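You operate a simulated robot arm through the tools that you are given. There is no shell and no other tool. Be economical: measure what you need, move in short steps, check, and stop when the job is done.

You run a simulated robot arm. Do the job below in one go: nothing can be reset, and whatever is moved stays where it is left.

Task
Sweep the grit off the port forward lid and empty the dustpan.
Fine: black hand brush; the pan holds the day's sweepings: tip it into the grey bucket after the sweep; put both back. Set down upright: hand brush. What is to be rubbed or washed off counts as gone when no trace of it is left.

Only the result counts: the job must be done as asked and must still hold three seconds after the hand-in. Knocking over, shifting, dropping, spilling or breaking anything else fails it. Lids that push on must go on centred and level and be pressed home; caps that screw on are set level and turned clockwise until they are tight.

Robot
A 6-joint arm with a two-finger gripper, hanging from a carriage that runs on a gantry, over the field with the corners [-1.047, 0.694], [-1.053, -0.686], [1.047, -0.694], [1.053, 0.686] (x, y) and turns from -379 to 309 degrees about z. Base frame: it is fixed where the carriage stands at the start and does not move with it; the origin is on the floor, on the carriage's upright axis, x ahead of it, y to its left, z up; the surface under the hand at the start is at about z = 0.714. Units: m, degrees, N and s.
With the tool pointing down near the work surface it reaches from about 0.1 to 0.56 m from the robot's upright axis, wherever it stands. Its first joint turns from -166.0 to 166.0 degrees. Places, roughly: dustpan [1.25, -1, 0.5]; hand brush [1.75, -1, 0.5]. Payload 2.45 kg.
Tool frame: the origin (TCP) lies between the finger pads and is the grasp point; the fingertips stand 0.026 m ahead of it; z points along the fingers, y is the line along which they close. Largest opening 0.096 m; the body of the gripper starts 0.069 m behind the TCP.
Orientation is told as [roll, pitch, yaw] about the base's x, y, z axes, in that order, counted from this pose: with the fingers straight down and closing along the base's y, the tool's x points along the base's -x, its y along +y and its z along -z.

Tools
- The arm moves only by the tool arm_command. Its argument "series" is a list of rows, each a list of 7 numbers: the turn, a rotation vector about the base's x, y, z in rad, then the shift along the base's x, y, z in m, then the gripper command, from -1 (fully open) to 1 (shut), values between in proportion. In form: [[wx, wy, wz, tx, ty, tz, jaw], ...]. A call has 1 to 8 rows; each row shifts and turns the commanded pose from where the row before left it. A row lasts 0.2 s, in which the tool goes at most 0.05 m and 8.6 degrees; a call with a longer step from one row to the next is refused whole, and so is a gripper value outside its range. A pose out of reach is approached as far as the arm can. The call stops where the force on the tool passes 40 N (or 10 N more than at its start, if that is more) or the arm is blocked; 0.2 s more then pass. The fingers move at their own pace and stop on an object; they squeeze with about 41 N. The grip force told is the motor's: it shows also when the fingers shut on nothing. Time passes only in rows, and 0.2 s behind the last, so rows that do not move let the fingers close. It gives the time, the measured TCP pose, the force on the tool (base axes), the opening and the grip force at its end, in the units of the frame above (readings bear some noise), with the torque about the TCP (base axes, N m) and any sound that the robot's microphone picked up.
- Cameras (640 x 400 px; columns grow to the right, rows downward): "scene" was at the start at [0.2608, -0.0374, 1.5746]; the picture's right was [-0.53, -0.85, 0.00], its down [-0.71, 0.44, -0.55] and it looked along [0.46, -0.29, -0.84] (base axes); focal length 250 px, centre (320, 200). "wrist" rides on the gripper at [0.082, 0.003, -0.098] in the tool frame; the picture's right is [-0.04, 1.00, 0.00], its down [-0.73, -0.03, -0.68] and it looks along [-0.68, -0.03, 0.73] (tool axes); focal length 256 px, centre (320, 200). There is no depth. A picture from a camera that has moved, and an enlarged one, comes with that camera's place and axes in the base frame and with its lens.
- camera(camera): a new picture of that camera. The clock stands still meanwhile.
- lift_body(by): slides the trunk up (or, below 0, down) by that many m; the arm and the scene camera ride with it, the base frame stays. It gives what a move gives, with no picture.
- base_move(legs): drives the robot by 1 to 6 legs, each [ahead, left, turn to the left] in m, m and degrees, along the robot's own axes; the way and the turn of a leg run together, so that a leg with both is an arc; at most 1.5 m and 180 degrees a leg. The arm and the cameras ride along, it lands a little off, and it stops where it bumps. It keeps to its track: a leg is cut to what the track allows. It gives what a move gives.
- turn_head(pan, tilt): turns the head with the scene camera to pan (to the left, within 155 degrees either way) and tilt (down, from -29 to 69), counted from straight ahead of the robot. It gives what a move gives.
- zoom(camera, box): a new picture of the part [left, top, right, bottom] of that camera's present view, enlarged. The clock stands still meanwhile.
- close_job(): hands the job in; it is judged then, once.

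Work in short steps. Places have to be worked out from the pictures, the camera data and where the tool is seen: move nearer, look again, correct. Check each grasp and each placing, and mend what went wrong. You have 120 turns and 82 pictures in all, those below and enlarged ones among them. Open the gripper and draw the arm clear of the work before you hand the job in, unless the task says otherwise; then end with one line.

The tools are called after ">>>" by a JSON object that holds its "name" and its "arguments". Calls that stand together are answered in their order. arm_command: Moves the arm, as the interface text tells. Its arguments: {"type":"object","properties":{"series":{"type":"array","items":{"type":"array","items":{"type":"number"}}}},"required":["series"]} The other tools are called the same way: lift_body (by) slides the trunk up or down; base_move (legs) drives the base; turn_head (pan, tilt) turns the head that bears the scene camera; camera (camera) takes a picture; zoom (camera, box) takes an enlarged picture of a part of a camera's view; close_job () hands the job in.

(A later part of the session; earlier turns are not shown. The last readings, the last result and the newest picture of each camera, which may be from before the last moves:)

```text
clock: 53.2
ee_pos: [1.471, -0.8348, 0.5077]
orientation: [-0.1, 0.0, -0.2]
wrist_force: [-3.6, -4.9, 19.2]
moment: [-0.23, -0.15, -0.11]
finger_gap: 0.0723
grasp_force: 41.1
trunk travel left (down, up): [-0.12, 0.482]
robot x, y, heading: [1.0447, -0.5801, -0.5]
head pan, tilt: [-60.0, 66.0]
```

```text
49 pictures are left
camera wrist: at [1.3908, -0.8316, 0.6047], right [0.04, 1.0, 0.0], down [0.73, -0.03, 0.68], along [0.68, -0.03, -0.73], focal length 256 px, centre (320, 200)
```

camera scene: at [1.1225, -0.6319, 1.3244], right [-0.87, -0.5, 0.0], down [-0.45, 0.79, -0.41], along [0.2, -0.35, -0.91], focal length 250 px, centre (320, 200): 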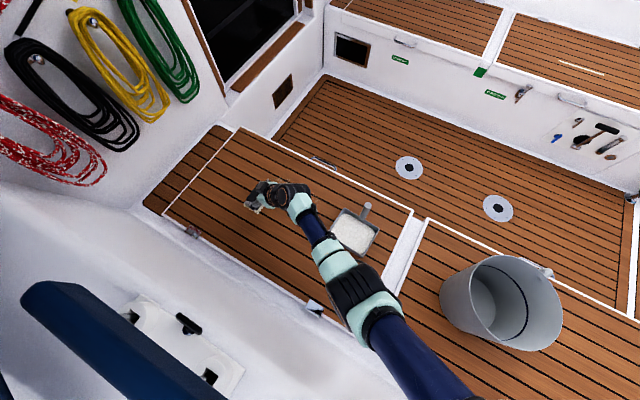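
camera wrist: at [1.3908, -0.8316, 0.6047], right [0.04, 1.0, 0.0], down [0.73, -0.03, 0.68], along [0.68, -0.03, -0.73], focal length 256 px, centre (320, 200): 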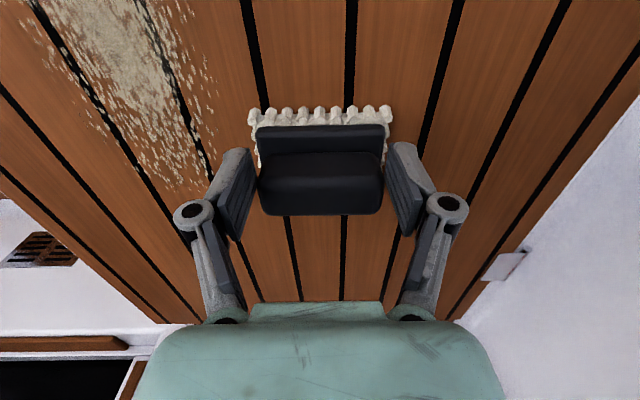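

The arm was short of reach and the grip is off-centre; I release, re-centre with arm raised, and lower the trunk instead.

>>> {"name": "arm_command", "arguments": {"series": [[0, 0, 0, 0, 0, 0, -1], [0, 0, 0, 0, 0, 0, -1], [0, 0, 0, 0, 0, 0.04, -1], [0, 0, 0, 0.008, -0.002, 0.04, -1], [0, 0, 0, 0.007, -0.002, 0.02, -1], [0, 0, 0, 0, 0, 0, -1]]}}

>>> {"name": "camera", "arguments": {"camera": "wrist"}}

```text
clock: 54.6
ee_pos: [1.4887, -0.8364, 0.6066]
orientation: [0.2, 0.0, -0.2]
wrist_force: [-0.4, -0.9, 0.1]
moment: [0.0, 0.01, -0.01]
finger_gap: 0.096
grasp_force: 0.1
trunk travel left (down, up): [-0.12, 0.482]
robot x, y, heading: [1.0447, -0.5813, -0.5]
head pan, tilt: [-60.0, 66.0]
```

```text
48 pictures are left
camera wrist: at [1.4065, -0.8333, 0.7047], right [0.04, 1.0, 0.0], down [0.73, -0.03, 0.68], along [0.68, -0.03, -0.73], focal length 256 px, centre (320, 200)
```

wrist: 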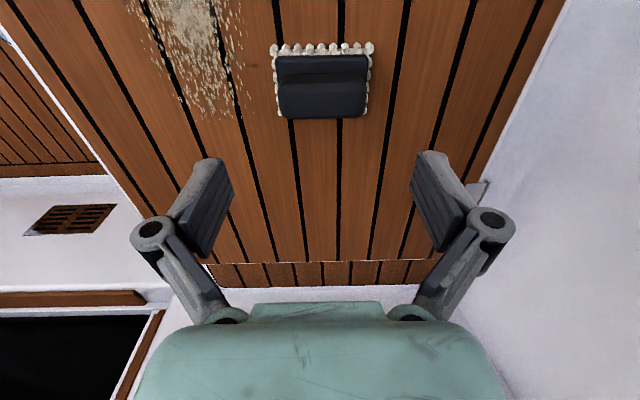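

Centred. I lower the trunk by 0.112 and grip again.

>>> {"name": "lift_body", "arguments": {"by": -0.112}}

>>> {"name": "arm_command", "arguments": {"series": [[0, 0, 0, -0.002, 0.001, 0, -1], [0, 0, 0, 0, 0, 0, 1], [0, 0, 0, 0, 0, 0, 1], [0, 0, 0, 0, 0, 0, 1]]}}

>>> {"name": "camera", "arguments": {"camera": "wrist"}}

```text
clock: 56.1
ee_pos: [1.4881, -0.837, 0.4965]
orientation: [0.1, 0.1, -0.3]
wrist_force: [0.3, 0.4, 0.6]
moment: [0.02, 0.02, 0.01]
finger_gap: 0.0962
grasp_force: 0.2
trunk travel left (down, up): [-0.008, 0.594]
robot x, y, heading: [1.0451, -0.5828, -0.1]
head pan, tilt: [-60.0, 66.0]
```

```text
clock: 57.1
ee_pos: [1.4848, -0.8348, 0.4956]
orientation: [0.2, 0.2, -0.1]
wrist_force: [-2.1, 1.1, 4.7]
moment: [0.29, 0.18, -0.01]
finger_gap: 0.0725
grasp_force: 41.3
trunk travel left (down, up): [-0.008, 0.594]
robot x, y, heading: [1.0412, -0.5799, -0.6]
head pan, tilt: [-60.0, 66.0]
```

```text
47 pictures are left
camera wrist: at [1.4045, -0.832, 0.5926], right [0.04, 1.0, 0.0], down [0.73, -0.03, 0.68], along [0.68, -0.03, -0.73], focal length 256 px, centre (320, 200)
```

wrist: 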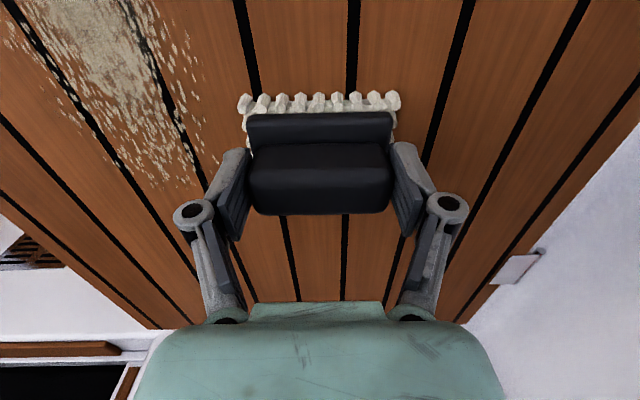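

Centred and gripped. I raise 25 mm, drive the carriage to y≈-0.685, and reach to just past the grit's far end.

>>> {"name": "arm_command", "arguments": {"series": [[0, 0, 0, 0, 0, 0.015, 1], [0, 0, 0, 0, 0, 0.015, 1], [0, 0, 0, 0, 0, 0, 1]]}}

>>> {"name": "base_move", "arguments": {"legs": [[0.005, -0.108, 0]]}}

>>> {"name": "arm_command", "arguments": {"series": [[0, 0, 0, 0.03, 0, 0, 1], [0, 0, 0, 0.02, 0, 0, 1], [0, 0, 0, 0, 0, -0.015, 1], [0, 0, 0, 0, 0, 0, 1]]}}

>>> {"name": "camera", "arguments": {"camera": "wrist"}}

```text
clock: 57.9
ee_pos: [1.4858, -0.8351, 0.5262]
orientation: [0.0, 0.1, -0.2]
wrist_force: [-0.9, -1.0, -0.2]
moment: [0.01, 0.0, 0.02]
finger_gap: 0.0723
grasp_force: 41.0
trunk travel left (down, up): [-0.008, 0.594]
robot x, y, heading: [1.0429, -0.5833, -0.5]
head pan, tilt: [-60.0, 66.0]
```

```text
clock: 59.1
ee_pos: [1.4872, -0.9453, 0.5254]
orientation: [0.1, 0.1, -0.3]
wrist_force: [-0.1, -0.7, -1.2]
moment: [0.06, 0.02, -0.04]
finger_gap: 0.0721
grasp_force: 41.0
trunk travel left (down, up): [-0.008, 0.594]
robot x, y, heading: [1.0481, -0.6911, -0.5]
head pan, tilt: [-60.0, 66.0]
```

```text
clock: 60.1
ee_pos: [1.5387, -0.9444, 0.5094]
orientation: [0.1, 0.0, -0.2]
wrist_force: [0.2, -0.8, 0.6]
moment: [0.0, -0.01, -0.02]
finger_gap: 0.0719
grasp_force: 41.1
trunk travel left (down, up): [-0.008, 0.594]
robot x, y, heading: [1.0447, -0.6898, -0.5]
head pan, tilt: [-60.0, 66.0]
```

```text
46 pictures are left
camera wrist: at [1.4577, -0.9406, 0.6072], right [0.05, 1.0, 0.0], down [0.73, -0.03, 0.68], along [0.68, -0.03, -0.73], focal length 256 px, centre (320, 200)
```

wrist: 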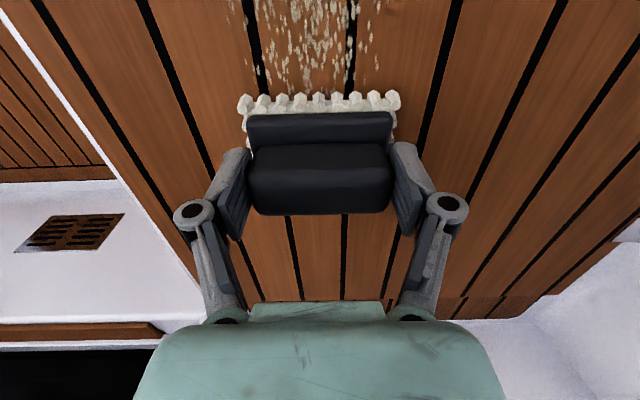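

Grit lies just before the bristles. I lower to light contact.

>>> {"name": "arm_command", "arguments": {"series": [[0, 0, 0, 0, 0, -0.01, 1], [0, 0, 0, 0, 0, -0.003, 1], [0, 0, 0, 0, 0, -0.002, 1], [0, 0, 0, 0, 0, 0, 1]]}}

```text
clock: 61.1
ee_pos: [1.5383, -0.9432, 0.4954]
orientation: [0.1, 0.0, -0.3]
wrist_force: [-0.3, -0.2, 0.0]
moment: [0.02, 0.0, 0.01]
finger_gap: 0.072
grasp_force: 40.9
trunk travel left (down, up): [-0.008, 0.594]
robot x, y, heading: [1.0469, -0.6861, -0.6]
head pan, tilt: [-60.0, 66.0]
```

>>> {"name": "arm_command", "arguments": {"series": [[0, 0, 0, 0, 0, -0.001, 1], [0, 0, 0, 0, 0, -0.001, 1], [0, 0, 0, 0, 0, 0, 1]]}}

```text
clock: 61.9
ee_pos: [1.5393, -0.9432, 0.4947]
orientation: [0.1, 0.1, -0.2]
wrist_force: [-11.4, 6.4, 39.0]
moment: [0.51, 0.4, -0.06]
finger_gap: 0.0722
grasp_force: 40.0
trunk travel left (down, up): [-0.008, 0.594]
robot x, y, heading: [1.0482, -0.6908, -0.4]
head pan, tilt: [-60.0, 66.0]
```

Contact is at z≈0.495 (39 N down). I ease off slightly and sweep towards the pan.

>>> {"name": "arm_command", "arguments": {"series": [[0, 0, 0, 0, 0, 0.0007, 1], [0, 0, 0, -0.03, 0, 0, 1], [0, 0, 0, -0.03, 0, 0, 1], [0, 0, 0, -0.03, 0, 0, 1], [0, 0, 0, 0, 0, 0, 1]]}}

>>> {"name": "camera", "arguments": {"camera": "wrist"}}

```text
clock: 63.1
ee_pos: [1.4511, -0.9465, 0.4945]
orientation: [0.1, -0.1, -0.3]
wrist_force: [9.0, 1.9, 20.3]
moment: [0.1, -0.21, 0.0]
finger_gap: 0.0722
grasp_force: 41.3
trunk travel left (down, up): [-0.008, 0.594]
robot x, y, heading: [1.0492, -0.6904, -0.6]
head pan, tilt: [-60.0, 66.0]
```

```text
45 pictures are left
camera wrist: at [1.3701, -0.9425, 0.5921], right [0.05, 1.0, 0.0], down [0.73, -0.03, 0.68], along [0.68, -0.03, -0.73], focal length 256 px, centre (320, 200)
```

wrist: 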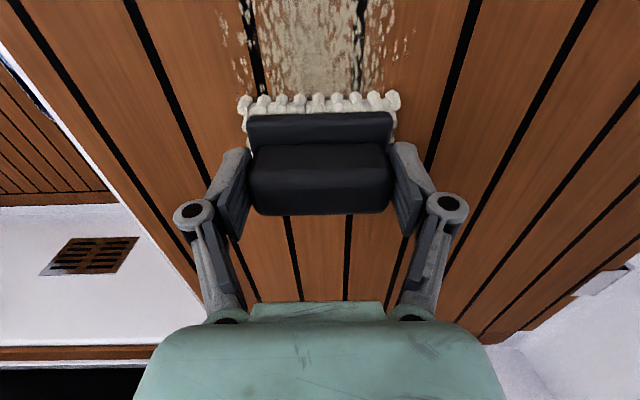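

The swept wood is clean behind the brush. I continue.

>>> {"name": "arm_command", "arguments": {"series": [[0, 0, 0, -0.03, 0, 0, 1], [0, 0, 0, -0.03, 0, 0, 1], [0, 0, 0, -0.03, 0, 0, 1], [0, 0, 0, 0, 0, 0, 1]]}}

>>> {"name": "camera", "arguments": {"camera": "wrist"}}

>>> {"name": "camera", "arguments": {"camera": "scene"}}

```text
clock: 64.1
ee_pos: [1.3641, -0.947, 0.494]
orientation: [0.0, -0.2, -0.3]
wrist_force: [11.8, 0.7, 28.6]
moment: [0.09, -0.22, -0.04]
finger_gap: 0.0721
grasp_force: 41.2
trunk travel left (down, up): [-0.008, 0.594]
robot x, y, heading: [1.043, -0.6852, -0.6]
head pan, tilt: [-60.0, 66.0]
```

```text
44 pictures are left
camera wrist: at [1.2825, -0.9434, 0.592], right [0.05, 1.0, 0.0], down [0.73, -0.03, 0.68], along [0.68, -0.03, -0.73], focal length 256 px, centre (320, 200)
```

wrist: 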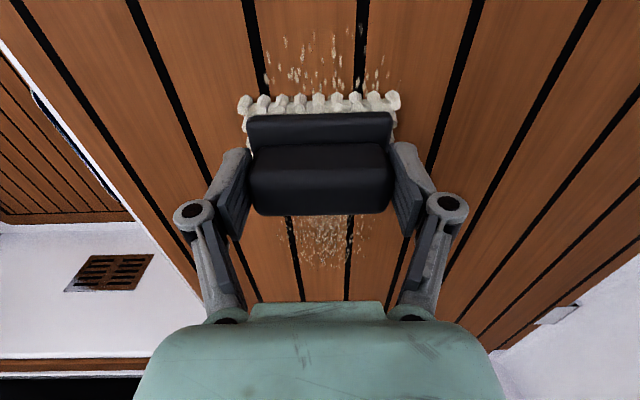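

```text
43 pictures are left
camera scene: at [1.2812, -0.7424, 1.2733], right [-0.87, -0.49, 0.0], down [-0.45, 0.8, -0.41], along [0.2, -0.35, -0.91], focal length 250 px, centre (320, 200)
```

scene: 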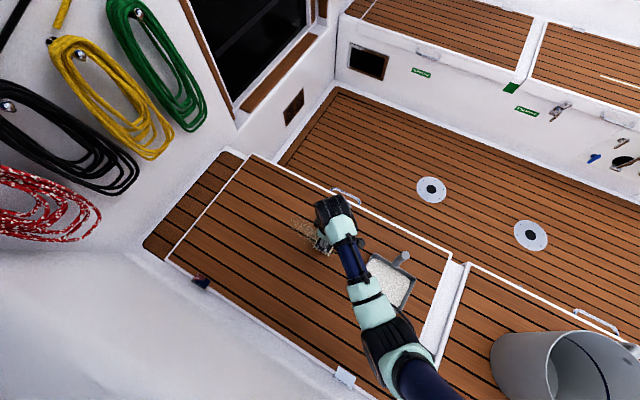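

A thinner patch remains around x≈1.45–1.49. I finish to the near end, then sweep back over it.

>>> {"name": "arm_command", "arguments": {"series": [[0, 0, 0, -0.03, 0, 0, 1], [0, 0, 0, -0.03, 0, 0, 1], [0, 0, 0, 0.03, 0, 0, 1], [0, 0, 0, 0.03, 0, 0, 1], [0, 0, 0, 0.03, 0, 0, 1], [0, 0, 0, 0.03, 0, 0, 1], [0, 0, 0, 0.03, 0, 0, 1], [0, 0, 0, 0, 0, 0, 1]]}}

>>> {"name": "camera", "arguments": {"camera": "wrist"}}

```text
clock: 64.8
ee_pos: [1.3063, -0.9465, 0.4941]
orientation: [0.0, 0.8, -0.5]
wrist_force: [-9.8, 0.2, 21.3]
moment: [0.21, -0.16, 0.0]
finger_gap: 0.072
grasp_force: 41.4
trunk travel left (down, up): [-0.008, 0.594]
robot x, y, heading: [1.0465, -0.6884, -0.3]
head pan, tilt: [-60.0, 66.0]
stopped in row 3: the force on the tool passed its limit at 47 N (the readings are from after the stop); the commanded pose is now the measured one
```

```text
42 pictures are left
camera wrist: at [1.227, -0.9437, 0.5931], right [0.05, 1.0, 0.0], down [0.74, -0.04, 0.67], along [0.67, -0.03, -0.74], focal length 256 px, centre (320, 200)
```

wrist: 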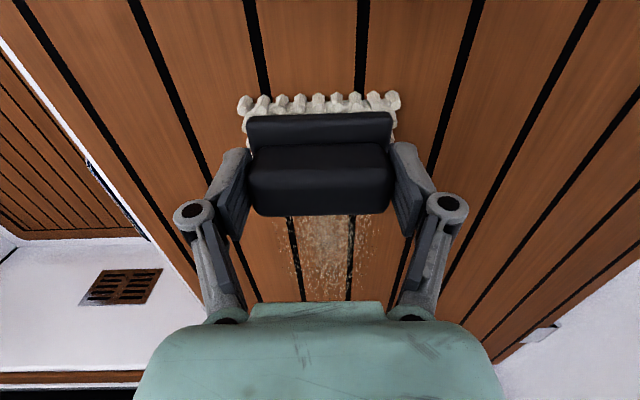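

Remaining grit is fading behind the brush. I ease pressure, level, and sweep back outward.

>>> {"name": "arm_command", "arguments": {"series": [[0, -0.013, 0, 0, 0, 0.0005, 1], [0, 0, 0, 0.02, 0, 0, 1], [0, 0, 0, 0.03, 0, 0, 1], [0, 0, 0, 0.03, 0, 0, 1], [0, 0, 0, 0.03, 0, 0, 1], [0, 0, 0, 0.03, 0, 0, 1], [0, 0, 0, 0.03, 0, 0, 1], [0, 0, 0, 0.03, 0, 0, 1]]}}

>>> {"name": "camera", "arguments": {"camera": "wrist"}}

```text
clock: 65.3
ee_pos: [1.3129, -0.9474, 0.4949]
orientation: [0.2, 0.3, -0.8]
wrist_force: [-2.0, -0.6, 3.1]
moment: [-0.18, 0.13, -0.14]
finger_gap: 0.072
grasp_force: 40.7
trunk travel left (down, up): [-0.008, 0.594]
robot x, y, heading: [1.049, -0.6958, -0.7]
head pan, tilt: [-60.0, 66.0]
stopped in row 2: the force on the tool passed its limit at 49 N (the readings are from after the stop); the commanded pose is now the measured one
```

```text
41 pictures are left
camera wrist: at [1.233, -0.943, 0.5924], right [0.05, 1.0, 0.0], down [0.74, -0.04, 0.67], along [0.67, -0.03, -0.74], focal length 256 px, centre (320, 200)
```

wrist: 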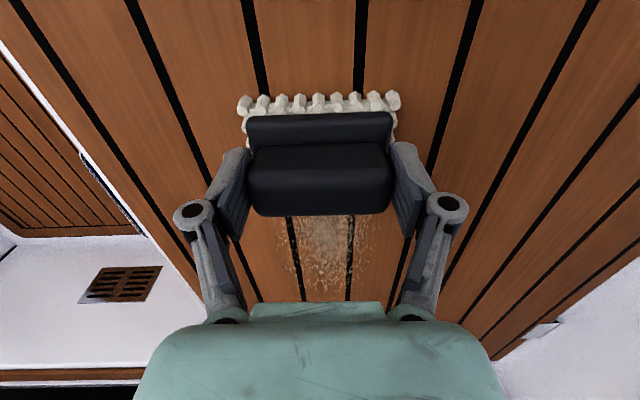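

Outward strokes dig in, so I'll sweep only towards the pan. I lift and go back out past the residue.

>>> {"name": "arm_command", "arguments": {"series": [[0, 0, 0.008, 0, 0, 0.02, 1], [0, 0, 0, 0.04, 0, 0.01, 1], [0, 0, 0, 0.04, 0, 0, 1], [0, 0, 0, 0.04, 0, 0, 1], [0, 0, 0, 0.04, 0, 0, 1], [0, 0, 0, 0.04, 0, 0, 1], [0, 0, 0, 0.01, 0.002, 0, 1], [0, 0, 0, 0, 0, -0.02, 1]]}}

>>> {"name": "camera", "arguments": {"camera": "wrist"}}

>>> {"name": "zoom", "arguments": {"camera": "scene", "box": [220, 140, 460, 290]}}

```text
clock: 67.1
ee_pos: [1.5256, -0.9456, 0.5048]
orientation: [0.1, 0.2, -0.3]
wrist_force: [-0.1, -0.1, -0.9]
moment: [0.0, 0.05, 0.04]
finger_gap: 0.072
grasp_force: 40.6
trunk travel left (down, up): [-0.008, 0.594]
robot x, y, heading: [1.0459, -0.687, -0.5]
head pan, tilt: [-60.0, 66.0]
```

```text
40 pictures are left
camera wrist: at [1.4444, -0.9412, 0.6026], right [0.04, 1.0, 0.0], down [0.74, -0.03, 0.68], along [0.68, -0.03, -0.74], focal length 256 px, centre (320, 200)
```

wrist: 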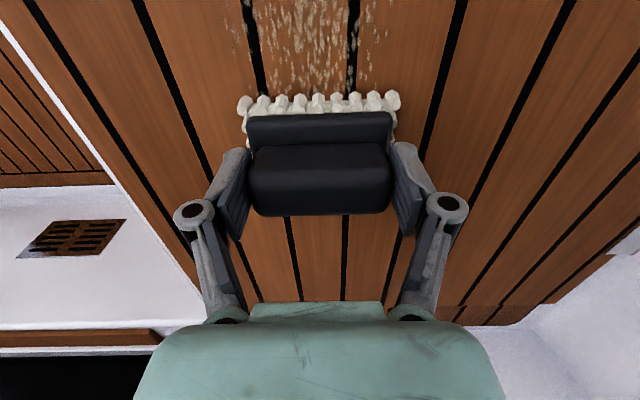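

```text
2.67 times, centred on (340, 215) of scene
camera zoom: at [1.2779, -0.7421, 1.2724], right [-0.87, -0.49, 0.0], down [-0.45, 0.8, -0.41], along [0.2, -0.35, -0.91], focal length 666 px, centre (267, 160)
```

zoom: 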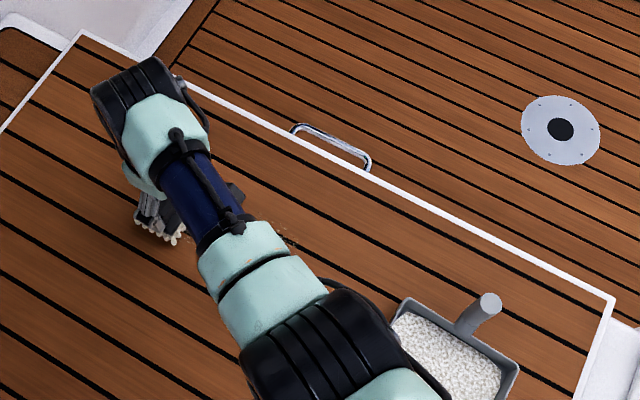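

The residue is thinner; another full inward stroke.

>>> {"name": "arm_command", "arguments": {"series": [[0, 0, 0, 0, 0, -0.008, 1], [0, 0, 0, -0.005, 0, -0.0025, 1], [0, 0, 0, -0.035, 0, 0, 1], [0, 0, 0, -0.035, 0, 0, 1], [0, 0, 0, -0.035, 0, 0, 1], [0, 0, 0, -0.035, 0, 0, 1], [0, 0, 0, -0.035, 0, 0, 1], [0, 0, 0, -0.035, 0, 0, 1]]}}

>>> {"name": "arm_command", "arguments": {"series": [[0, 0, 0, 0, 0, 0.02, 1], [0, 0, 0, 0.04, 0, 0.01, 1], [0, 0, 0, 0.04, 0, 0, 1], [0, 0, 0, 0.04, 0, 0, 1], [0, 0, 0, 0.04, 0, 0, 1], [0, 0, 0, 0.04, 0, 0, 1], [0, 0, 0, 0.01, 0, 0, 1], [0, 0, 0, 0, 0, -0.02, 1]]}}

>>> {"name": "camera", "arguments": {"camera": "wrist"}}

```text
clock: 68.9
ee_pos: [1.3084, -0.9447, 0.4948]
orientation: [0.3, 0.4, -0.3]
wrist_force: [-3.6, 2.3, 6.9]
moment: [-0.17, 0.01, -0.1]
finger_gap: 0.0721
grasp_force: 40.7
trunk travel left (down, up): [-0.008, 0.594]
robot x, y, heading: [1.046, -0.6892, -0.7]
head pan, tilt: [-60.0, 66.0]
```

```text
clock: 70.7
ee_pos: [1.5181, -0.9431, 0.5048]
orientation: [0.1, 0.3, -0.3]
wrist_force: [0.0, -0.4, -1.4]
moment: [0.0, 0.02, 0.0]
finger_gap: 0.072
grasp_force: 40.7
trunk travel left (down, up): [-0.008, 0.594]
robot x, y, heading: [1.0479, -0.6892, -0.6]
head pan, tilt: [-60.0, 66.0]
```

```text
38 pictures are left
camera wrist: at [1.4377, -0.9404, 0.6032], right [0.04, 1.0, 0.0], down [0.74, -0.03, 0.68], along [0.67, -0.03, -0.74], focal length 256 px, centre (320, 200)
```

wrist: 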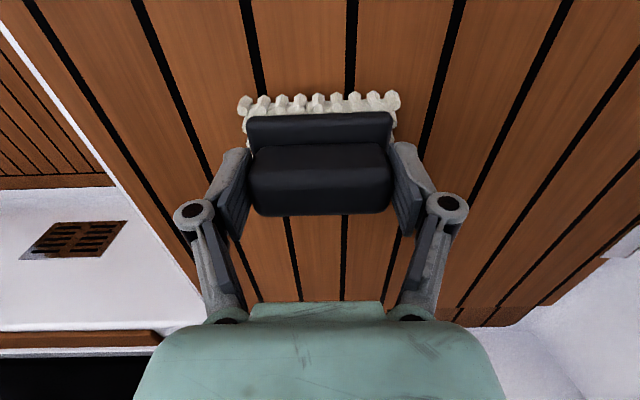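

Visible area looks clean. I raise and pull back to view the near end up to the pan.

>>> {"name": "arm_command", "arguments": {"series": [[0, 0, 0, -0.01, 0.03, 0.03, 1], [0, 0, 0, -0.04, 0.03, 0, 1], [0, 0, 0, -0.04, 0.03, 0, 1], [0, 0, 0, -0.04, 0.03, 0, 1], [0, 0, 0, 0, 0, 0, 1]]}}

>>> {"name": "lift_body", "arguments": {"by": 0.15}}

>>> {"name": "camera", "arguments": {"camera": "wrist"}}

>>> {"name": "camera", "arguments": {"camera": "scene"}}

```text
clock: 71.9
ee_pos: [1.3861, -0.8245, 0.5321]
orientation: [0.1, 0.3, -0.3]
wrist_force: [-1.3, 0.4, -0.4]
moment: [-0.01, -0.01, 0.05]
finger_gap: 0.0716
grasp_force: 41.6
trunk travel left (down, up): [-0.008, 0.594]
robot x, y, heading: [1.0468, -0.6888, -0.5]
head pan, tilt: [-60.0, 66.0]
```

```text
clock: 73.7
ee_pos: [1.3857, -0.825, 0.6799]
orientation: [0.2, 0.3, -0.3]
wrist_force: [1.1, 0.7, -0.6]
moment: [-0.01, 0.03, 0.02]
finger_gap: 0.0719
grasp_force: 40.5
trunk travel left (down, up): [-0.158, 0.444]
robot x, y, heading: [1.0499, -0.6871, -0.5]
head pan, tilt: [-60.0, 66.0]
```

```text
37 pictures are left
camera wrist: at [1.3047, -0.8217, 0.779], right [0.04, 1.0, 0.0], down [0.74, -0.03, 0.67], along [0.67, -0.03, -0.74], focal length 256 px, centre (320, 200)
```

wrist: 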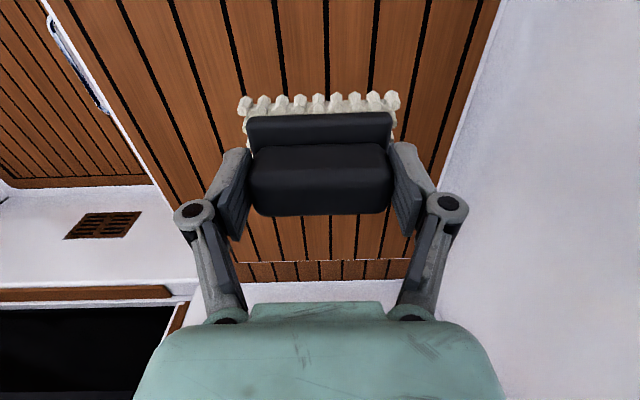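

```text
36 pictures are left
camera scene: at [1.2778, -0.7421, 1.4223], right [-0.87, -0.49, 0.0], down [-0.45, 0.8, -0.41], along [0.2, -0.35, -0.91], focal length 250 px, centre (320, 200)
```

scene: 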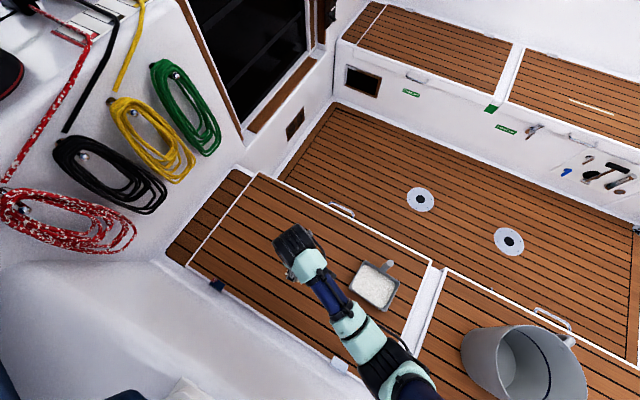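

>>> {"name": "zoom", "arguments": {"camera": "scene", "box": [270, 190, 430, 290]}}

>>> {"name": "zoom", "arguments": {"camera": "wrist", "box": [60, 0, 380, 200]}}

```text
4.00 times, centred on (350, 240) of scene
camera zoom: at [1.2778, -0.7421, 1.4223], right [-0.87, -0.49, 0.0], down [-0.45, 0.8, -0.41], along [0.2, -0.35, -0.91], focal length 1000 px, centre (200, 40)
```

zoom: 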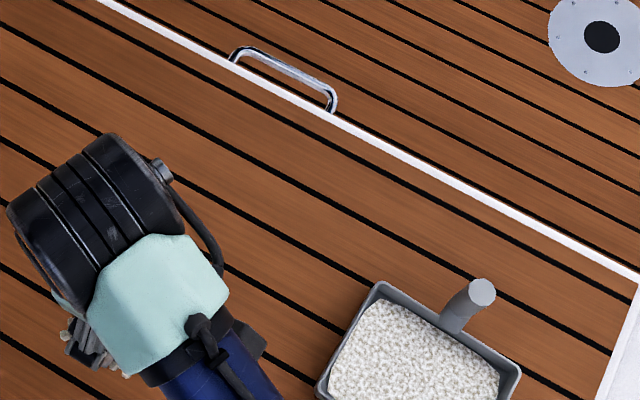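

```text
2.00 times, centred on (220, 100) of wrist
camera zoom: at [1.3047, -0.8217, 0.779], right [0.04, 1.0, 0.0], down [0.74, -0.03, 0.67], along [0.67, -0.03, -0.74], focal length 512 px, centre (520, 400)
```

zoom: 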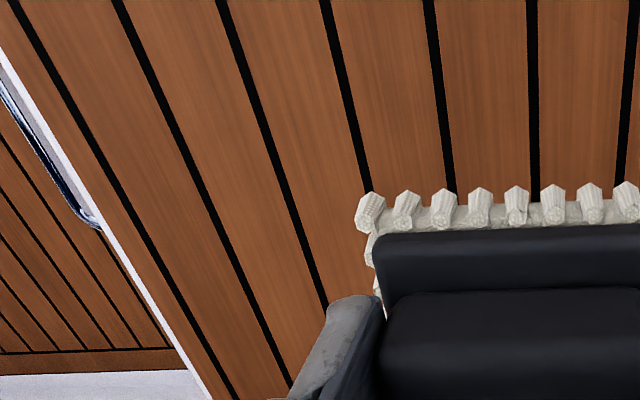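

All looks clean, but to leave no trace I do two more strokes, offset to either side.

>>> {"name": "lift_body", "arguments": {"by": -0.15}}

>>> {"name": "arm_command", "arguments": {"series": [[0, 0, 0, 0.04, -0.026, 0, 1], [0, 0, 0, 0.04, -0.026, 0, 1], [0, 0, 0, 0.04, -0.026, 0, 1], [0, 0, 0, 0.025, -0.022, 0, 1], [0, 0, 0, 0, 0, -0.03, 1], [0, 0, 0, 0, 0, -0.005, 1], [0, 0, 0, 0, 0, 0, 1]]}}

```text
clock: 75.4
ee_pos: [1.3847, -0.8252, 0.5306]
orientation: [0.2, 0.3, -0.3]
wrist_force: [-0.3, 0.4, -1.0]
moment: [0.02, -0.04, 0.01]
finger_gap: 0.0718
grasp_force: 40.8
trunk travel left (down, up): [-0.008, 0.594]
robot x, y, heading: [1.0544, -0.6904, -0.8]
head pan, tilt: [-60.0, 66.0]
```

```text
clock: 77.0
ee_pos: [1.5316, -0.924, 0.4954]
orientation: [0.1, 0.4, -0.2]
wrist_force: [-2.1, 1.2, 8.4]
moment: [-0.19, 0.11, -0.01]
finger_gap: 0.0719
grasp_force: 40.9
trunk travel left (down, up): [-0.008, 0.594]
robot x, y, heading: [1.046, -0.6873, -0.8]
head pan, tilt: [-60.0, 66.0]
```

>>> {"name": "arm_command", "arguments": {"series": [[0, 0, 0, -0.01, 0, -0.0003, 1], [0, 0, 0, -0.035, 0, 0, 1], [0, 0, 0, -0.035, 0, 0, 1], [0, 0, 0, -0.035, 0, 0, 1], [0, 0, 0, -0.035, 0, 0, 1], [0, 0, 0, -0.035, 0, 0, 1], [0, 0, 0, -0.035, 0, 0, 1]]}}

>>> {"name": "arm_command", "arguments": {"series": [[0, 0, 0, 0, 0, 0.02, 1], [0, 0, 0, 0.04, -0.02, 0.01, 1], [0, 0, 0, 0.04, -0.02, 0, 1], [0, 0, 0, 0.04, 0, 0, 1], [0, 0, 0, 0.04, 0, 0, 1], [0, 0, 0, 0.04, 0, 0, 1], [0, 0, 0, 0.01, 0, -0.02, 1], [0, 0, 0, 0, 0, -0.0095, 1]]}}

>>> {"name": "arm_command", "arguments": {"series": [[0, 0, 0, -0.01, 0, -0.0005, 1], [0, 0, 0, -0.035, 0, 0, 1], [0, 0, 0, -0.035, 0, 0, 1], [0, 0, 0, -0.035, 0, 0, 1], [0, 0, 0, -0.035, 0, 0, 1], [0, 0, 0, -0.035, 0, 0, 1], [0, 0, 0, -0.03, 0, 0, 1]]}}

```text
clock: 78.6
ee_pos: [1.3083, -0.9235, 0.4962]
orientation: [0.2, 0.3, -0.1]
wrist_force: [0.1, -0.4, -0.6]
moment: [0.03, -0.01, -0.02]
finger_gap: 0.0717
grasp_force: 40.7
trunk travel left (down, up): [-0.008, 0.594]
robot x, y, heading: [1.0476, -0.6896, -0.6]
head pan, tilt: [-60.0, 66.0]
```

```text
clock: 80.4
ee_pos: [1.5203, -0.9644, 0.4959]
orientation: [0.2, 0.3, -0.3]
wrist_force: [0.3, -0.6, 0.1]
moment: [-0.01, 0.02, 0.0]
finger_gap: 0.0719
grasp_force: 40.7
trunk travel left (down, up): [-0.008, 0.594]
robot x, y, heading: [1.0418, -0.6889, -0.6]
head pan, tilt: [-60.0, 66.0]
```

```text
clock: 82.0
ee_pos: [1.3042, -0.9642, 0.4963]
orientation: [0.2, 0.4, -0.2]
wrist_force: [0.5, 0.4, -0.7]
moment: [0.0, 0.01, 0.01]
finger_gap: 0.072
grasp_force: 40.8
trunk travel left (down, up): [-0.008, 0.594]
robot x, y, heading: [1.0493, -0.6841, -0.8]
head pan, tilt: [-60.0, 66.0]
```

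Both strokes done. Now I return the brush to the parking spot (1.485,-0.836) for the re-grasp with tilt.

>>> {"name": "arm_command", "arguments": {"series": [[0, 0, 0, 0, 0, 0.02, 1], [0, 0, 0, 0.02, 0, 0.01, 1], [0, 0, 0, 0.04, 0, 0, 1], [0, 0, 0, 0.04, 0, 0, 1], [0, 0, 0, 0.04, 0.01, 0, 1], [0, 0, 0, 0.035, 0.01, 0, 1], [0, 0, 0, 0, 0, 0, 1]]}}

>>> {"name": "base_move", "arguments": {"legs": [[0.0, 0.107, 0]]}}

>>> {"name": "camera", "arguments": {"camera": "wrist"}}

```text
clock: 83.6
ee_pos: [1.4808, -0.9439, 0.5248]
orientation: [0.2, 0.3, -0.3]
wrist_force: [-0.4, 1.1, -0.1]
moment: [0.02, -0.01, -0.02]
finger_gap: 0.0718
grasp_force: 40.6
trunk travel left (down, up): [-0.008, 0.594]
robot x, y, heading: [1.045, -0.6884, -0.7]
head pan, tilt: [-60.0, 66.0]
```

```text
clock: 84.8
ee_pos: [1.4819, -0.8347, 0.524]
orientation: [0.2, 0.3, -0.1]
wrist_force: [-0.2, 0.0, -1.1]
moment: [-0.07, 0.0, 0.0]
finger_gap: 0.0719
grasp_force: 40.8
trunk travel left (down, up): [-0.008, 0.594]
robot x, y, heading: [1.0464, -0.5804, -0.5]
head pan, tilt: [-60.0, 66.0]
```

```text
33 pictures are left
camera wrist: at [1.4017, -0.8323, 0.6218], right [0.04, 1.0, 0.0], down [0.74, -0.03, 0.67], along [0.67, -0.03, -0.74], focal length 256 px, centre (320, 200)
```

wrist: 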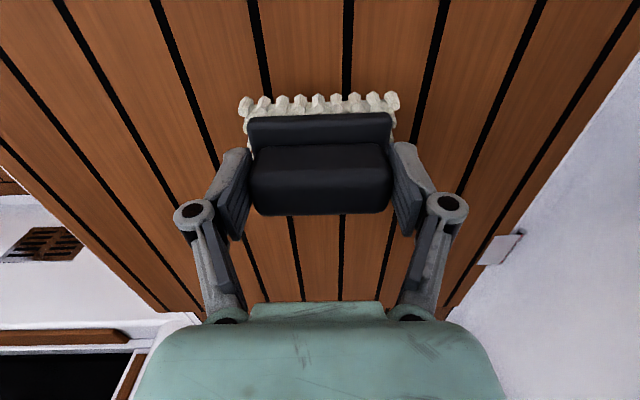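

Lower to contact and release, then raise with the arm.

>>> {"name": "arm_command", "arguments": {"series": [[0, 0, 0, 0.003, 0, -0.02, 1], [0, 0, 0, 0, 0, -0.0075, 1], [0, 0, 0, 0, 0, -0.0015, 1], [0, 0, 0, 0, 0, 0, -1], [0, 0, 0, 0, 0, 0, -1], [0, 0, 0, 0, 0, 0, -1]]}}

>>> {"name": "lift_body", "arguments": {"by": 0.11}}

>>> {"name": "arm_command", "arguments": {"series": [[0, -0.136, 0, 0.025, 0, 0.0, -1], [0, -0.136, 0, 0.025, 0, 0.0, -1], [0, -0.136, 0, 0.025, 0, 0.0, -1], [0, -0.136, 0, 0.025, 0, 0.0, -1], [0, -0.136, 0, 0.025, 0, 0.0, -1], [0, -0.136, 0, 0.025, 0, 0, -1], [0, 0, 0, 0, 0, 0, -1]]}}

>>> {"name": "base_move", "arguments": {"legs": [[-0.155, 0.0, 0]]}}

```text
clock: 86.2
ee_pos: [1.4857, -0.8366, 0.4944]
orientation: [0.2, 0.3, -0.2]
wrist_force: [-0.3, 0.3, -0.4]
moment: [0.01, 0.0, -0.01]
finger_gap: 0.0957
grasp_force: 0.0
trunk travel left (down, up): [-0.008, 0.594]
robot x, y, heading: [1.0469, -0.5817, -0.5]
head pan, tilt: [-60.0, 66.0]
```

```text
clock: 87.6
ee_pos: [1.4852, -0.8367, 0.6045]
orientation: [0.2, 0.3, -0.2]
wrist_force: [0.1, -0.3, -0.3]
moment: [0.02, -0.04, 0.02]
finger_gap: 0.096
grasp_force: 0.1
trunk travel left (down, up): [-0.118, 0.484]
robot x, y, heading: [1.0482, -0.5799, -0.6]
head pan, tilt: [-60.0, 66.0]
```

```text
clock: 89.2
ee_pos: [1.636, -0.8369, 0.6045]
orientation: [0.3, -46.4, -0.3]
wrist_force: [-0.4, 0.6, -0.1]
moment: [0.0, 0.01, 0.0]
finger_gap: 0.0958
grasp_force: 0.0
trunk travel left (down, up): [-0.118, 0.484]
robot x, y, heading: [1.0464, -0.584, -0.3]
head pan, tilt: [-60.0, 66.0]
```

```text
clock: 90.6
ee_pos: [1.4816, -0.834, 0.6037]
orientation: [0.4, -46.4, -0.1]
wrist_force: [-0.9, 0.3, -0.6]
moment: [-0.03, 0.01, 0.01]
finger_gap: 0.0958
grasp_force: 0.0
trunk travel left (down, up): [-0.118, 0.484]
robot x, y, heading: [0.8927, -0.5801, -0.4]
head pan, tilt: [-60.0, 66.0]
```

The tilted tool is above the brush again. I correct y slightly, lower by 0.109, look, then grip.

>>> {"name": "lift_body", "arguments": {"by": -0.109}}

>>> {"name": "arm_command", "arguments": {"series": [[0, 0, 0, 0.001, -0.002, 0, -1], [0, 0, 0, 0, 0, 0, -1]]}}

>>> {"name": "arm_command", "arguments": {"series": [[0, 0, 0, 0, 0, 0, 1], [0, 0, 0, 0, 0, 0, 1], [0, 0, 0, 0, 0, 0, 1]]}}

>>> {"name": "camera", "arguments": {"camera": "wrist"}}

```text
clock: 92.0
ee_pos: [1.4833, -0.8344, 0.4961]
orientation: [0.2, -46.3, -0.2]
wrist_force: [-0.3, -0.3, -0.3]
moment: [0.01, 0.01, -0.03]
finger_gap: 0.0959
grasp_force: 0.1
trunk travel left (down, up): [-0.009, 0.593]
robot x, y, heading: [0.8975, -0.5793, -0.6]
head pan, tilt: [-60.0, 66.0]
```

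```text
clock: 92.6
ee_pos: [1.4835, -0.836, 0.4944]
orientation: [0.5, -46.4, -0.2]
wrist_force: [0.4, -0.3, 0.2]
moment: [-0.03, -0.01, 0.0]
finger_gap: 0.096
grasp_force: 0.0
trunk travel left (down, up): [-0.009, 0.593]
robot x, y, heading: [0.8941, -0.5799, -0.6]
head pan, tilt: [-60.0, 66.0]
```

```text
clock: 93.4
ee_pos: [1.4839, -0.8364, 0.4934]
orientation: [0.5, -46.4, -0.2]
wrist_force: [-1.4, -0.1, 4.0]
moment: [0.08, 0.09, -0.02]
finger_gap: 0.072
grasp_force: 40.7
trunk travel left (down, up): [-0.009, 0.593]
robot x, y, heading: [0.8901, -0.5804, -0.5]
head pan, tilt: [-60.0, 66.0]
```

```text
32 pictures are left
camera wrist: at [1.3568, -0.8333, 0.5028], right [0.03, 1.0, 0.03], down [0.01, -0.03, 1.0], along [1.0, -0.03, -0.01], focal length 256 px, centre (320, 200)
```

wrist: 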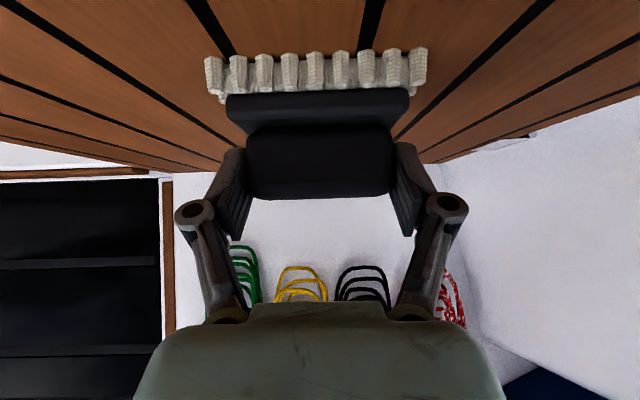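

Gripped well. I lift by trunk and drive home; the last ~22 mm in x come from the arm.

>>> {"name": "lift_body", "arguments": {"by": 0.05}}

>>> {"name": "base_move", "arguments": {"legs": [[0.154, -0.108, 0]]}}

>>> {"name": "arm_command", "arguments": {"series": [[0, 0, 0, 0.01, 0, 0, 1], [0, 0, 0, 0.01, 0, 0, 1], [0, 0, 0, 0, 0, 0, 1]]}}

```text
clock: 94.3
ee_pos: [1.4827, -0.8357, 0.5436]
orientation: [0.4, -46.4, -0.2]
wrist_force: [0.9, 0.0, -1.2]
moment: [-0.02, 0.01, -0.02]
finger_gap: 0.072
grasp_force: 40.9
trunk travel left (down, up): [-0.059, 0.543]
robot x, y, heading: [0.8981, -0.5766, -0.9]
head pan, tilt: [-60.0, 66.0]
```

```text
clock: 95.9
ee_pos: [1.6381, -0.9445, 0.5458]
orientation: [0.3, -46.5, 0.0]
wrist_force: [-0.1, 0.2, -0.6]
moment: [0.0, 0.05, 0.02]
finger_gap: 0.0721
grasp_force: 40.5
trunk travel left (down, up): [-0.059, 0.543]
robot x, y, heading: [1.0453, -0.6882, -0.2]
head pan, tilt: [-60.0, 66.0]
```

```text
clock: 96.7
ee_pos: [1.6571, -0.9428, 0.5442]
orientation: [0.3, -46.4, 0.0]
wrist_force: [-0.5, 0.3, -0.6]
moment: [0.04, 0.0, -0.03]
finger_gap: 0.0721
grasp_force: 41.1
trunk travel left (down, up): [-0.059, 0.543]
robot x, y, heading: [1.0463, -0.6903, -0.3]
head pan, tilt: [-60.0, 66.0]
```

I trim to the home position and lower to contact.

>>> {"name": "arm_command", "arguments": {"series": [[0, 0, 0, 0.003, -0.004, 0, 1], [0, 0, 0, 0, 0, 0, 1]]}}

>>> {"name": "lift_body", "arguments": {"by": -0.048}}

>>> {"name": "arm_command", "arguments": {"series": [[0, 0, 0, 0, 0, -0.001, 1], [0, 0, 0, 0, 0, 0, 1]]}}

```text
clock: 97.3
ee_pos: [1.6603, -0.9479, 0.5458]
orientation: [0.4, -46.4, 0.0]
wrist_force: [0.7, -0.4, -0.5]
moment: [-0.02, 0.01, 0.02]
finger_gap: 0.0721
grasp_force: 40.5
trunk travel left (down, up): [-0.059, 0.543]
robot x, y, heading: [1.048, -0.6863, -0.4]
head pan, tilt: [-60.0, 66.0]
```

```text
clock: 98.2
ee_pos: [1.6599, -0.9474, 0.4972]
orientation: [0.3, -46.4, 0.1]
wrist_force: [0.5, 0.2, -0.8]
moment: [0.02, 0.02, 0.0]
finger_gap: 0.0721
grasp_force: 41.0
trunk travel left (down, up): [-0.011, 0.591]
robot x, y, heading: [1.0497, -0.6872, -0.4]
head pan, tilt: [-60.0, 66.0]
```

```text
clock: 98.8
ee_pos: [1.6588, -0.9485, 0.4971]
orientation: [0.3, -46.5, 0.0]
wrist_force: [0.1, 0.5, -1.4]
moment: [0.02, 0.02, 0.03]
finger_gap: 0.072
grasp_force: 41.2
trunk travel left (down, up): [-0.011, 0.591]
robot x, y, heading: [1.0456, -0.6866, -0.4]
head pan, tilt: [-60.0, 66.0]
```

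>>> {"name": "arm_command", "arguments": {"series": [[0, 0, 0, 0, 0, -0.0015, 1], [0, 0, 0, 0, 0, -0.001, 1], [0, 0, 0, 0, 0, 0, 1]]}}

```text
clock: 99.6
ee_pos: [1.6586, -0.9476, 0.4942]
orientation: [0.3, -46.4, 0.0]
wrist_force: [-0.2, 0.7, 1.9]
moment: [0.12, 0.0, 0.03]
finger_gap: 0.0719
grasp_force: 40.6
trunk travel left (down, up): [-0.011, 0.591]
robot x, y, heading: [1.0462, -0.6911, -0.3]
head pan, tilt: [-60.0, 66.0]
```

Light contact (1.9 N). I release, rise with the trunk, and look.

>>> {"name": "arm_command", "arguments": {"series": [[0, 0, 0, 0, 0, 0, -1], [0, 0, 0, 0, 0, 0, -1], [0, 0, 0, 0, 0, 0, -1]]}}

>>> {"name": "lift_body", "arguments": {"by": 0.3}}

>>> {"name": "base_move", "arguments": {"legs": [[-0.35, 0.0, 0]]}}

>>> {"name": "turn_head", "arguments": {"pan": -40, "tilt": 60}}

>>> {"name": "camera", "arguments": {"camera": "scene"}}

```text
clock: 100.4
ee_pos: [1.6576, -0.9478, 0.4943]
orientation: [0.4, -46.3, 0.1]
wrist_force: [0.4, 0.3, 1.2]
moment: [0.0, 0.01, -0.01]
finger_gap: 0.096
grasp_force: 0.1
trunk travel left (down, up): [-0.011, 0.591]
robot x, y, heading: [1.0459, -0.6912, -0.2]
head pan, tilt: [-60.0, 66.0]
```

```text
clock: 103.4
ee_pos: [1.6588, -0.9493, 0.7948]
orientation: [0.3, -46.4, 0.1]
wrist_force: [0.2, 0.4, 0.9]
moment: [-0.02, 0.01, 0.01]
finger_gap: 0.096
grasp_force: 0.1
trunk travel left (down, up): [-0.311, 0.291]
robot x, y, heading: [1.0471, -0.6893, 0.0]
head pan, tilt: [-60.0, 66.0]
```

```text
clock: 105.7
ee_pos: [1.3029, -0.9447, 0.7941]
orientation: [0.4, -46.4, 0.3]
wrist_force: [-0.1, -0.1, -0.8]
moment: [0.02, 0.02, 0.02]
finger_gap: 0.096
grasp_force: 0.0
trunk travel left (down, up): [-0.311, 0.291]
robot x, y, heading: [0.693, -0.6855, 0.2]
head pan, tilt: [-60.0, 66.0]
```

```text
clock: 106.5
ee_pos: [1.3026, -0.945, 0.7946]
orientation: [0.3, -46.4, 0.3]
wrist_force: [0.8, -0.1, -0.1]
moment: [-0.01, -0.02, -0.01]
finger_gap: 0.096
grasp_force: 0.0
trunk travel left (down, up): [-0.311, 0.291]
robot x, y, heading: [0.6884, -0.6909, 0.2]
head pan, tilt: [-40.0, 60.0]
```

```text
31 pictures are left
camera scene: at [0.9425, -0.7317, 1.5819], right [-0.64, -0.77, 0.0], down [-0.66, 0.56, -0.5], along [0.38, -0.32, -0.87], focal length 250 px, centre (320, 200)
```

scene: 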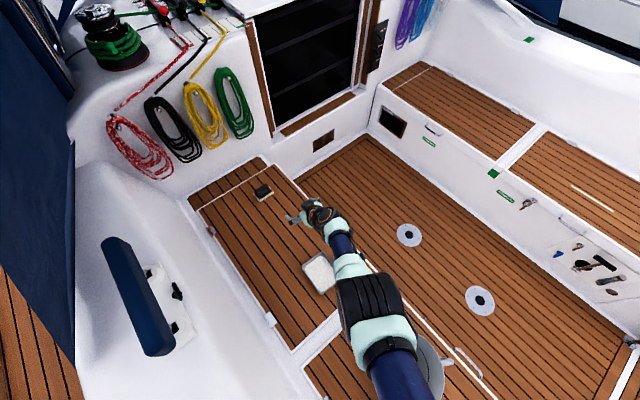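

Brush stands upright at home. I zoom to check the lid surface.

>>> {"name": "zoom", "arguments": {"camera": "scene", "box": [230, 170, 374, 260]}}

>>> {"name": "zoom", "arguments": {"camera": "scene", "box": [270, 230, 366, 290]}}

```text
4.44 times, centred on (302, 215) of scene
camera zoom: at [0.9425, -0.7317, 1.5819], right [-0.64, -0.77, 0.0], down [-0.66, 0.56, -0.5], along [0.38, -0.32, -0.87], focal length 1111 px, centre (400, 133)
```

zoom: 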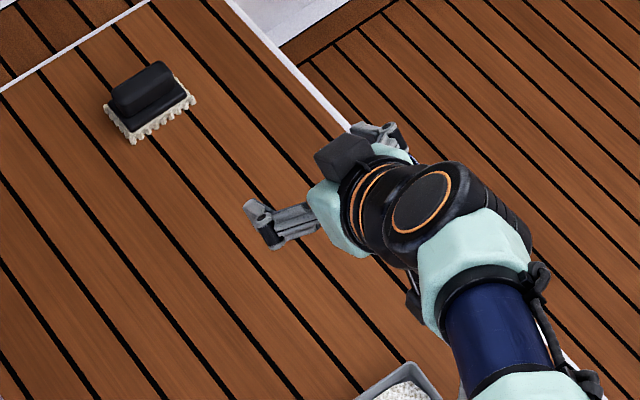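

```text
6.67 times, centred on (318, 260) of scene
camera zoom: at [0.9425, -0.7317, 1.5819], right [-0.64, -0.77, 0.0], down [-0.66, 0.56, -0.5], along [0.38, -0.32, -0.87], focal length 1666 px, centre (333, -200)
```

zoom: 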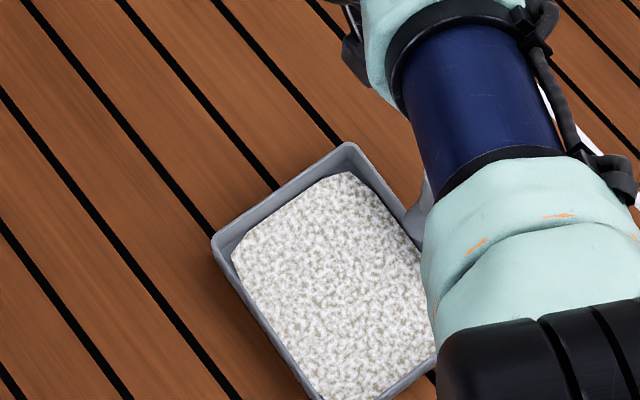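

The lid is clean and the brush is home. Now the dustpan: I straighten the tool and position the wrist camera to see the pan.

>>> {"name": "arm_command", "arguments": {"series": [[0, 0.136, 0, -0.035, 0, 0.0, -1], [0, 0.136, 0, -0.035, 0, 0.0, -1], [0, 0.136, 0, -0.035, 0, 0.0, -1], [0, 0.136, 0, -0.035, 0, 0.0, -1], [0, 0.136, 0, -0.035, 0, 0.0, -1], [0, 0.13, 0, -0.035, 0, 0, -1], [0, 0, 0, -0.04, 0, 0.02, -1], [0, 0, 0, 0, 0, 0, -1]]}}

>>> {"name": "camera", "arguments": {"camera": "wrist"}}

>>> {"name": "camera", "arguments": {"camera": "scene"}}

```text
clock: 108.3
ee_pos: [1.1273, -0.9936, 0.7504]
orientation: [0.5, 0.1, 0.3]
wrist_force: [0.6, 0.6, -0.2]
moment: [-0.02, 0.01, 0.02]
finger_gap: 0.0963
grasp_force: 0.1
out of reach, approached as far as the arm can: row 1, 2, 3, 4, 5, 6, 7
trunk travel left (down, up): [-0.311, 0.291]
robot x, y, heading: [0.6926, -0.6856, -0.1]
head pan, tilt: [-40.0, 60.0]
```

```text
28 pictures are left
camera wrist: at [1.0471, -0.9919, 0.8476], right [0.04, 1.0, 0.01], down [0.73, -0.03, 0.68], along [0.68, -0.02, -0.74], focal length 256 px, centre (320, 200)
```

wrist: 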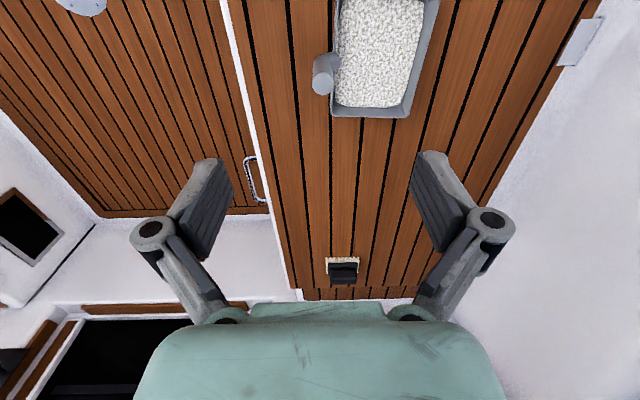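

```text
27 pictures are left
camera scene: at [0.9425, -0.7317, 1.5819], right [-0.64, -0.77, 0.0], down [-0.66, 0.56, -0.5], along [0.38, -0.32, -0.87], focal length 250 px, centre (320, 200)
```

scene: 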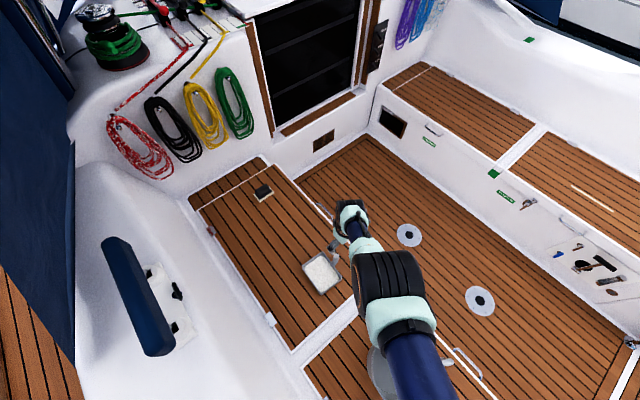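

The pan with its handle on its -y side is at the top of the wrist view. I draw back in x for a full view.

>>> {"name": "arm_command", "arguments": {"series": [[0, 0, 0, -0.03, 0.02, 0.02, -1], [0, 0, 0, -0.03, 0.02, 0.02, -1], [0, 0, 0, -0.03, 0.01, 0.02, -1], [0, 0, 0, -0.03, 0, 0, -1], [0, 0, 0, -0.03, 0, 0, -1], [0, 0, 0, 0, 0, 0, -1]]}}

>>> {"name": "camera", "arguments": {"camera": "wrist"}}

```text
clock: 109.7
ee_pos: [1.0802, -1.0169, 0.7198]
orientation: [0.6, 0.2, 0.2]
wrist_force: [-0.2, -0.4, -1.2]
moment: [-0.02, -0.02, 0.0]
finger_gap: 0.0959
grasp_force: 0.1
out of reach, approached as far as the arm can: row 1, 2, 3, 4, 5
trunk travel left (down, up): [-0.311, 0.291]
robot x, y, heading: [0.69, -0.6883, 0.2]
head pan, tilt: [-40.0, 60.0]
```

```text
26 pictures are left
camera wrist: at [0.9994, -1.0161, 0.8175], right [0.04, 1.0, 0.01], down [0.73, -0.03, 0.68], along [0.68, -0.02, -0.74], focal length 256 px, centre (320, 200)
```

wrist: 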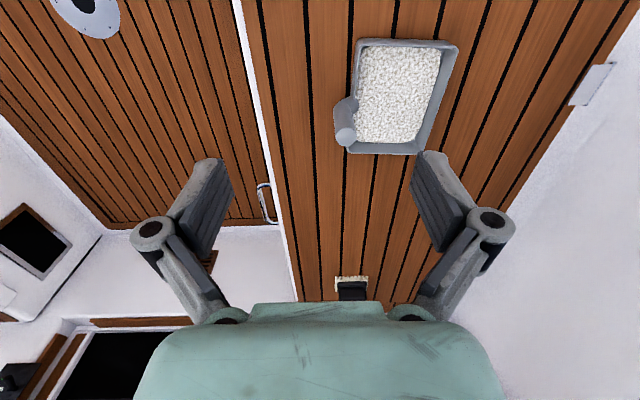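

The pose is sliding along a limit; I test small moves up and outward to get it free.

>>> {"name": "arm_command", "arguments": {"series": [[0, 0, 0, 0.02, 0.0, 0.03, -1], [0, 0, 0, 0.02, 0.0, 0.03, -1], [0, 0, 0, 0, 0, 0, -1]]}}

>>> {"name": "arm_command", "arguments": {"series": [[0, 0, 0, 0.0, 0.03, 0.0, -1], [0, 0, 0, 0.0, 0.03, 0.0, -1], [0, 0, 0, 0, 0, 0, -1]]}}

```text
clock: 110.5
ee_pos: [1.1284, -1.0218, 0.7745]
orientation: [0.6, 0.1, 0.2]
wrist_force: [0.1, 1.0, 0.5]
moment: [0.01, 0.04, 0.0]
finger_gap: 0.0961
grasp_force: 0.2
out of reach, approached as far as the arm can: row 1, 2
trunk travel left (down, up): [-0.311, 0.291]
robot x, y, heading: [0.6919, -0.6924, 0.3]
head pan, tilt: [-40.0, 60.0]
```

```text
clock: 111.3
ee_pos: [1.1462, -0.9769, 0.7574]
orientation: [0.7, -0.1, 0.2]
wrist_force: [0.2, 0.1, 0.1]
moment: [-0.02, -0.02, -0.02]
finger_gap: 0.096
grasp_force: 0.1
out of reach, approached as far as the arm can: row 1, 2
trunk travel left (down, up): [-0.311, 0.291]
robot x, y, heading: [0.6904, -0.6882, -0.0]
head pan, tilt: [-40.0, 60.0]
```

It seems stuck near a straight-elbow state. I try tilting the tool a bit, moving outward, then retracting slowly.

>>> {"name": "arm_command", "arguments": {"series": [[0, -0.14, 0, 0.03, 0.0, 0.0, -1], [0, -0.14, 0, 0.03, 0.0, 0.0, -1], [0, -0.14, 0, 0.03, 0, 0, -1], [0, -0.14, 0, 0.0, 0, 0, -1], [0, 0, 0, -0.02, 0.01, 0, -1], [0, 0, 0, -0.02, 0.01, 0, -1], [0, 0, 0, 0, 0, 0, -1]]}}

```text
clock: 112.9
ee_pos: [1.2137, -0.9718, 0.7352]
orientation: [0.4, -32.1, 0.3]
wrist_force: [0.3, -0.3, -0.4]
moment: [0.0, -0.01, -0.01]
finger_gap: 0.0957
grasp_force: 0.0
out of reach, approached as far as the arm can: row 3, 4, 5, 6
trunk travel left (down, up): [-0.311, 0.291]
robot x, y, heading: [0.6897, -0.6875, 0.1]
head pan, tilt: [-40.0, 60.0]
```

I go back out to the known good tilted pose and then straighten at the slower rate that worked before.

>>> {"name": "arm_command", "arguments": {"series": [[0, -0.062, 0, 0.025, 0.005, 0.018, -1], [0, -0.062, 0, 0.025, 0.006, 0.018, -1], [0, -0.062, 0, 0.015, 0.006, 0.018, -1], [0, -0.06, 0, 0.015, 0.006, 0.018, -1], [0, 0, 0, 0, 0, 0, -1]]}}

>>> {"name": "arm_command", "arguments": {"series": [[0, 0.14, 0, -0.02, 0, 0.0, -1], [0, 0.14, 0, -0.02, 0, 0.0, -1], [0, 0.14, 0, -0.02, 0, 0.0, -1], [0, 0.14, 0, -0.02, 0, 0.0, -1], [0, 0.14, 0, -0.02, 0, 0.0, -1], [0, 0.11, 0, -0.02, 0, 0.0, -1], [0, 0, 0, 0, 0, 0, -1]]}}

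```text
clock: 114.1
ee_pos: [1.3008, -0.9528, 0.8025]
orientation: [0.3, -46.3, 0.4]
wrist_force: [-0.4, 0.4, -0.8]
moment: [0.02, -0.02, 0.03]
finger_gap: 0.0957
grasp_force: 0.0
out of reach, approached as far as the arm can: row 4
trunk travel left (down, up): [-0.311, 0.291]
robot x, y, heading: [0.6875, -0.689, 0.1]
head pan, tilt: [-40.0, 60.0]
```

```text
clock: 115.7
ee_pos: [1.1889, -0.9569, 0.7946]
orientation: [0.5, 0.3, 0.3]
wrist_force: [0.4, 0.5, -0.3]
moment: [0.01, -0.01, -0.03]
finger_gap: 0.096
grasp_force: 0.0
out of reach, approached as far as the arm can: row 1, 2, 6
trunk travel left (down, up): [-0.311, 0.291]
robot x, y, heading: [0.6912, -0.6889, 0.3]
head pan, tilt: [-40.0, 60.0]
```

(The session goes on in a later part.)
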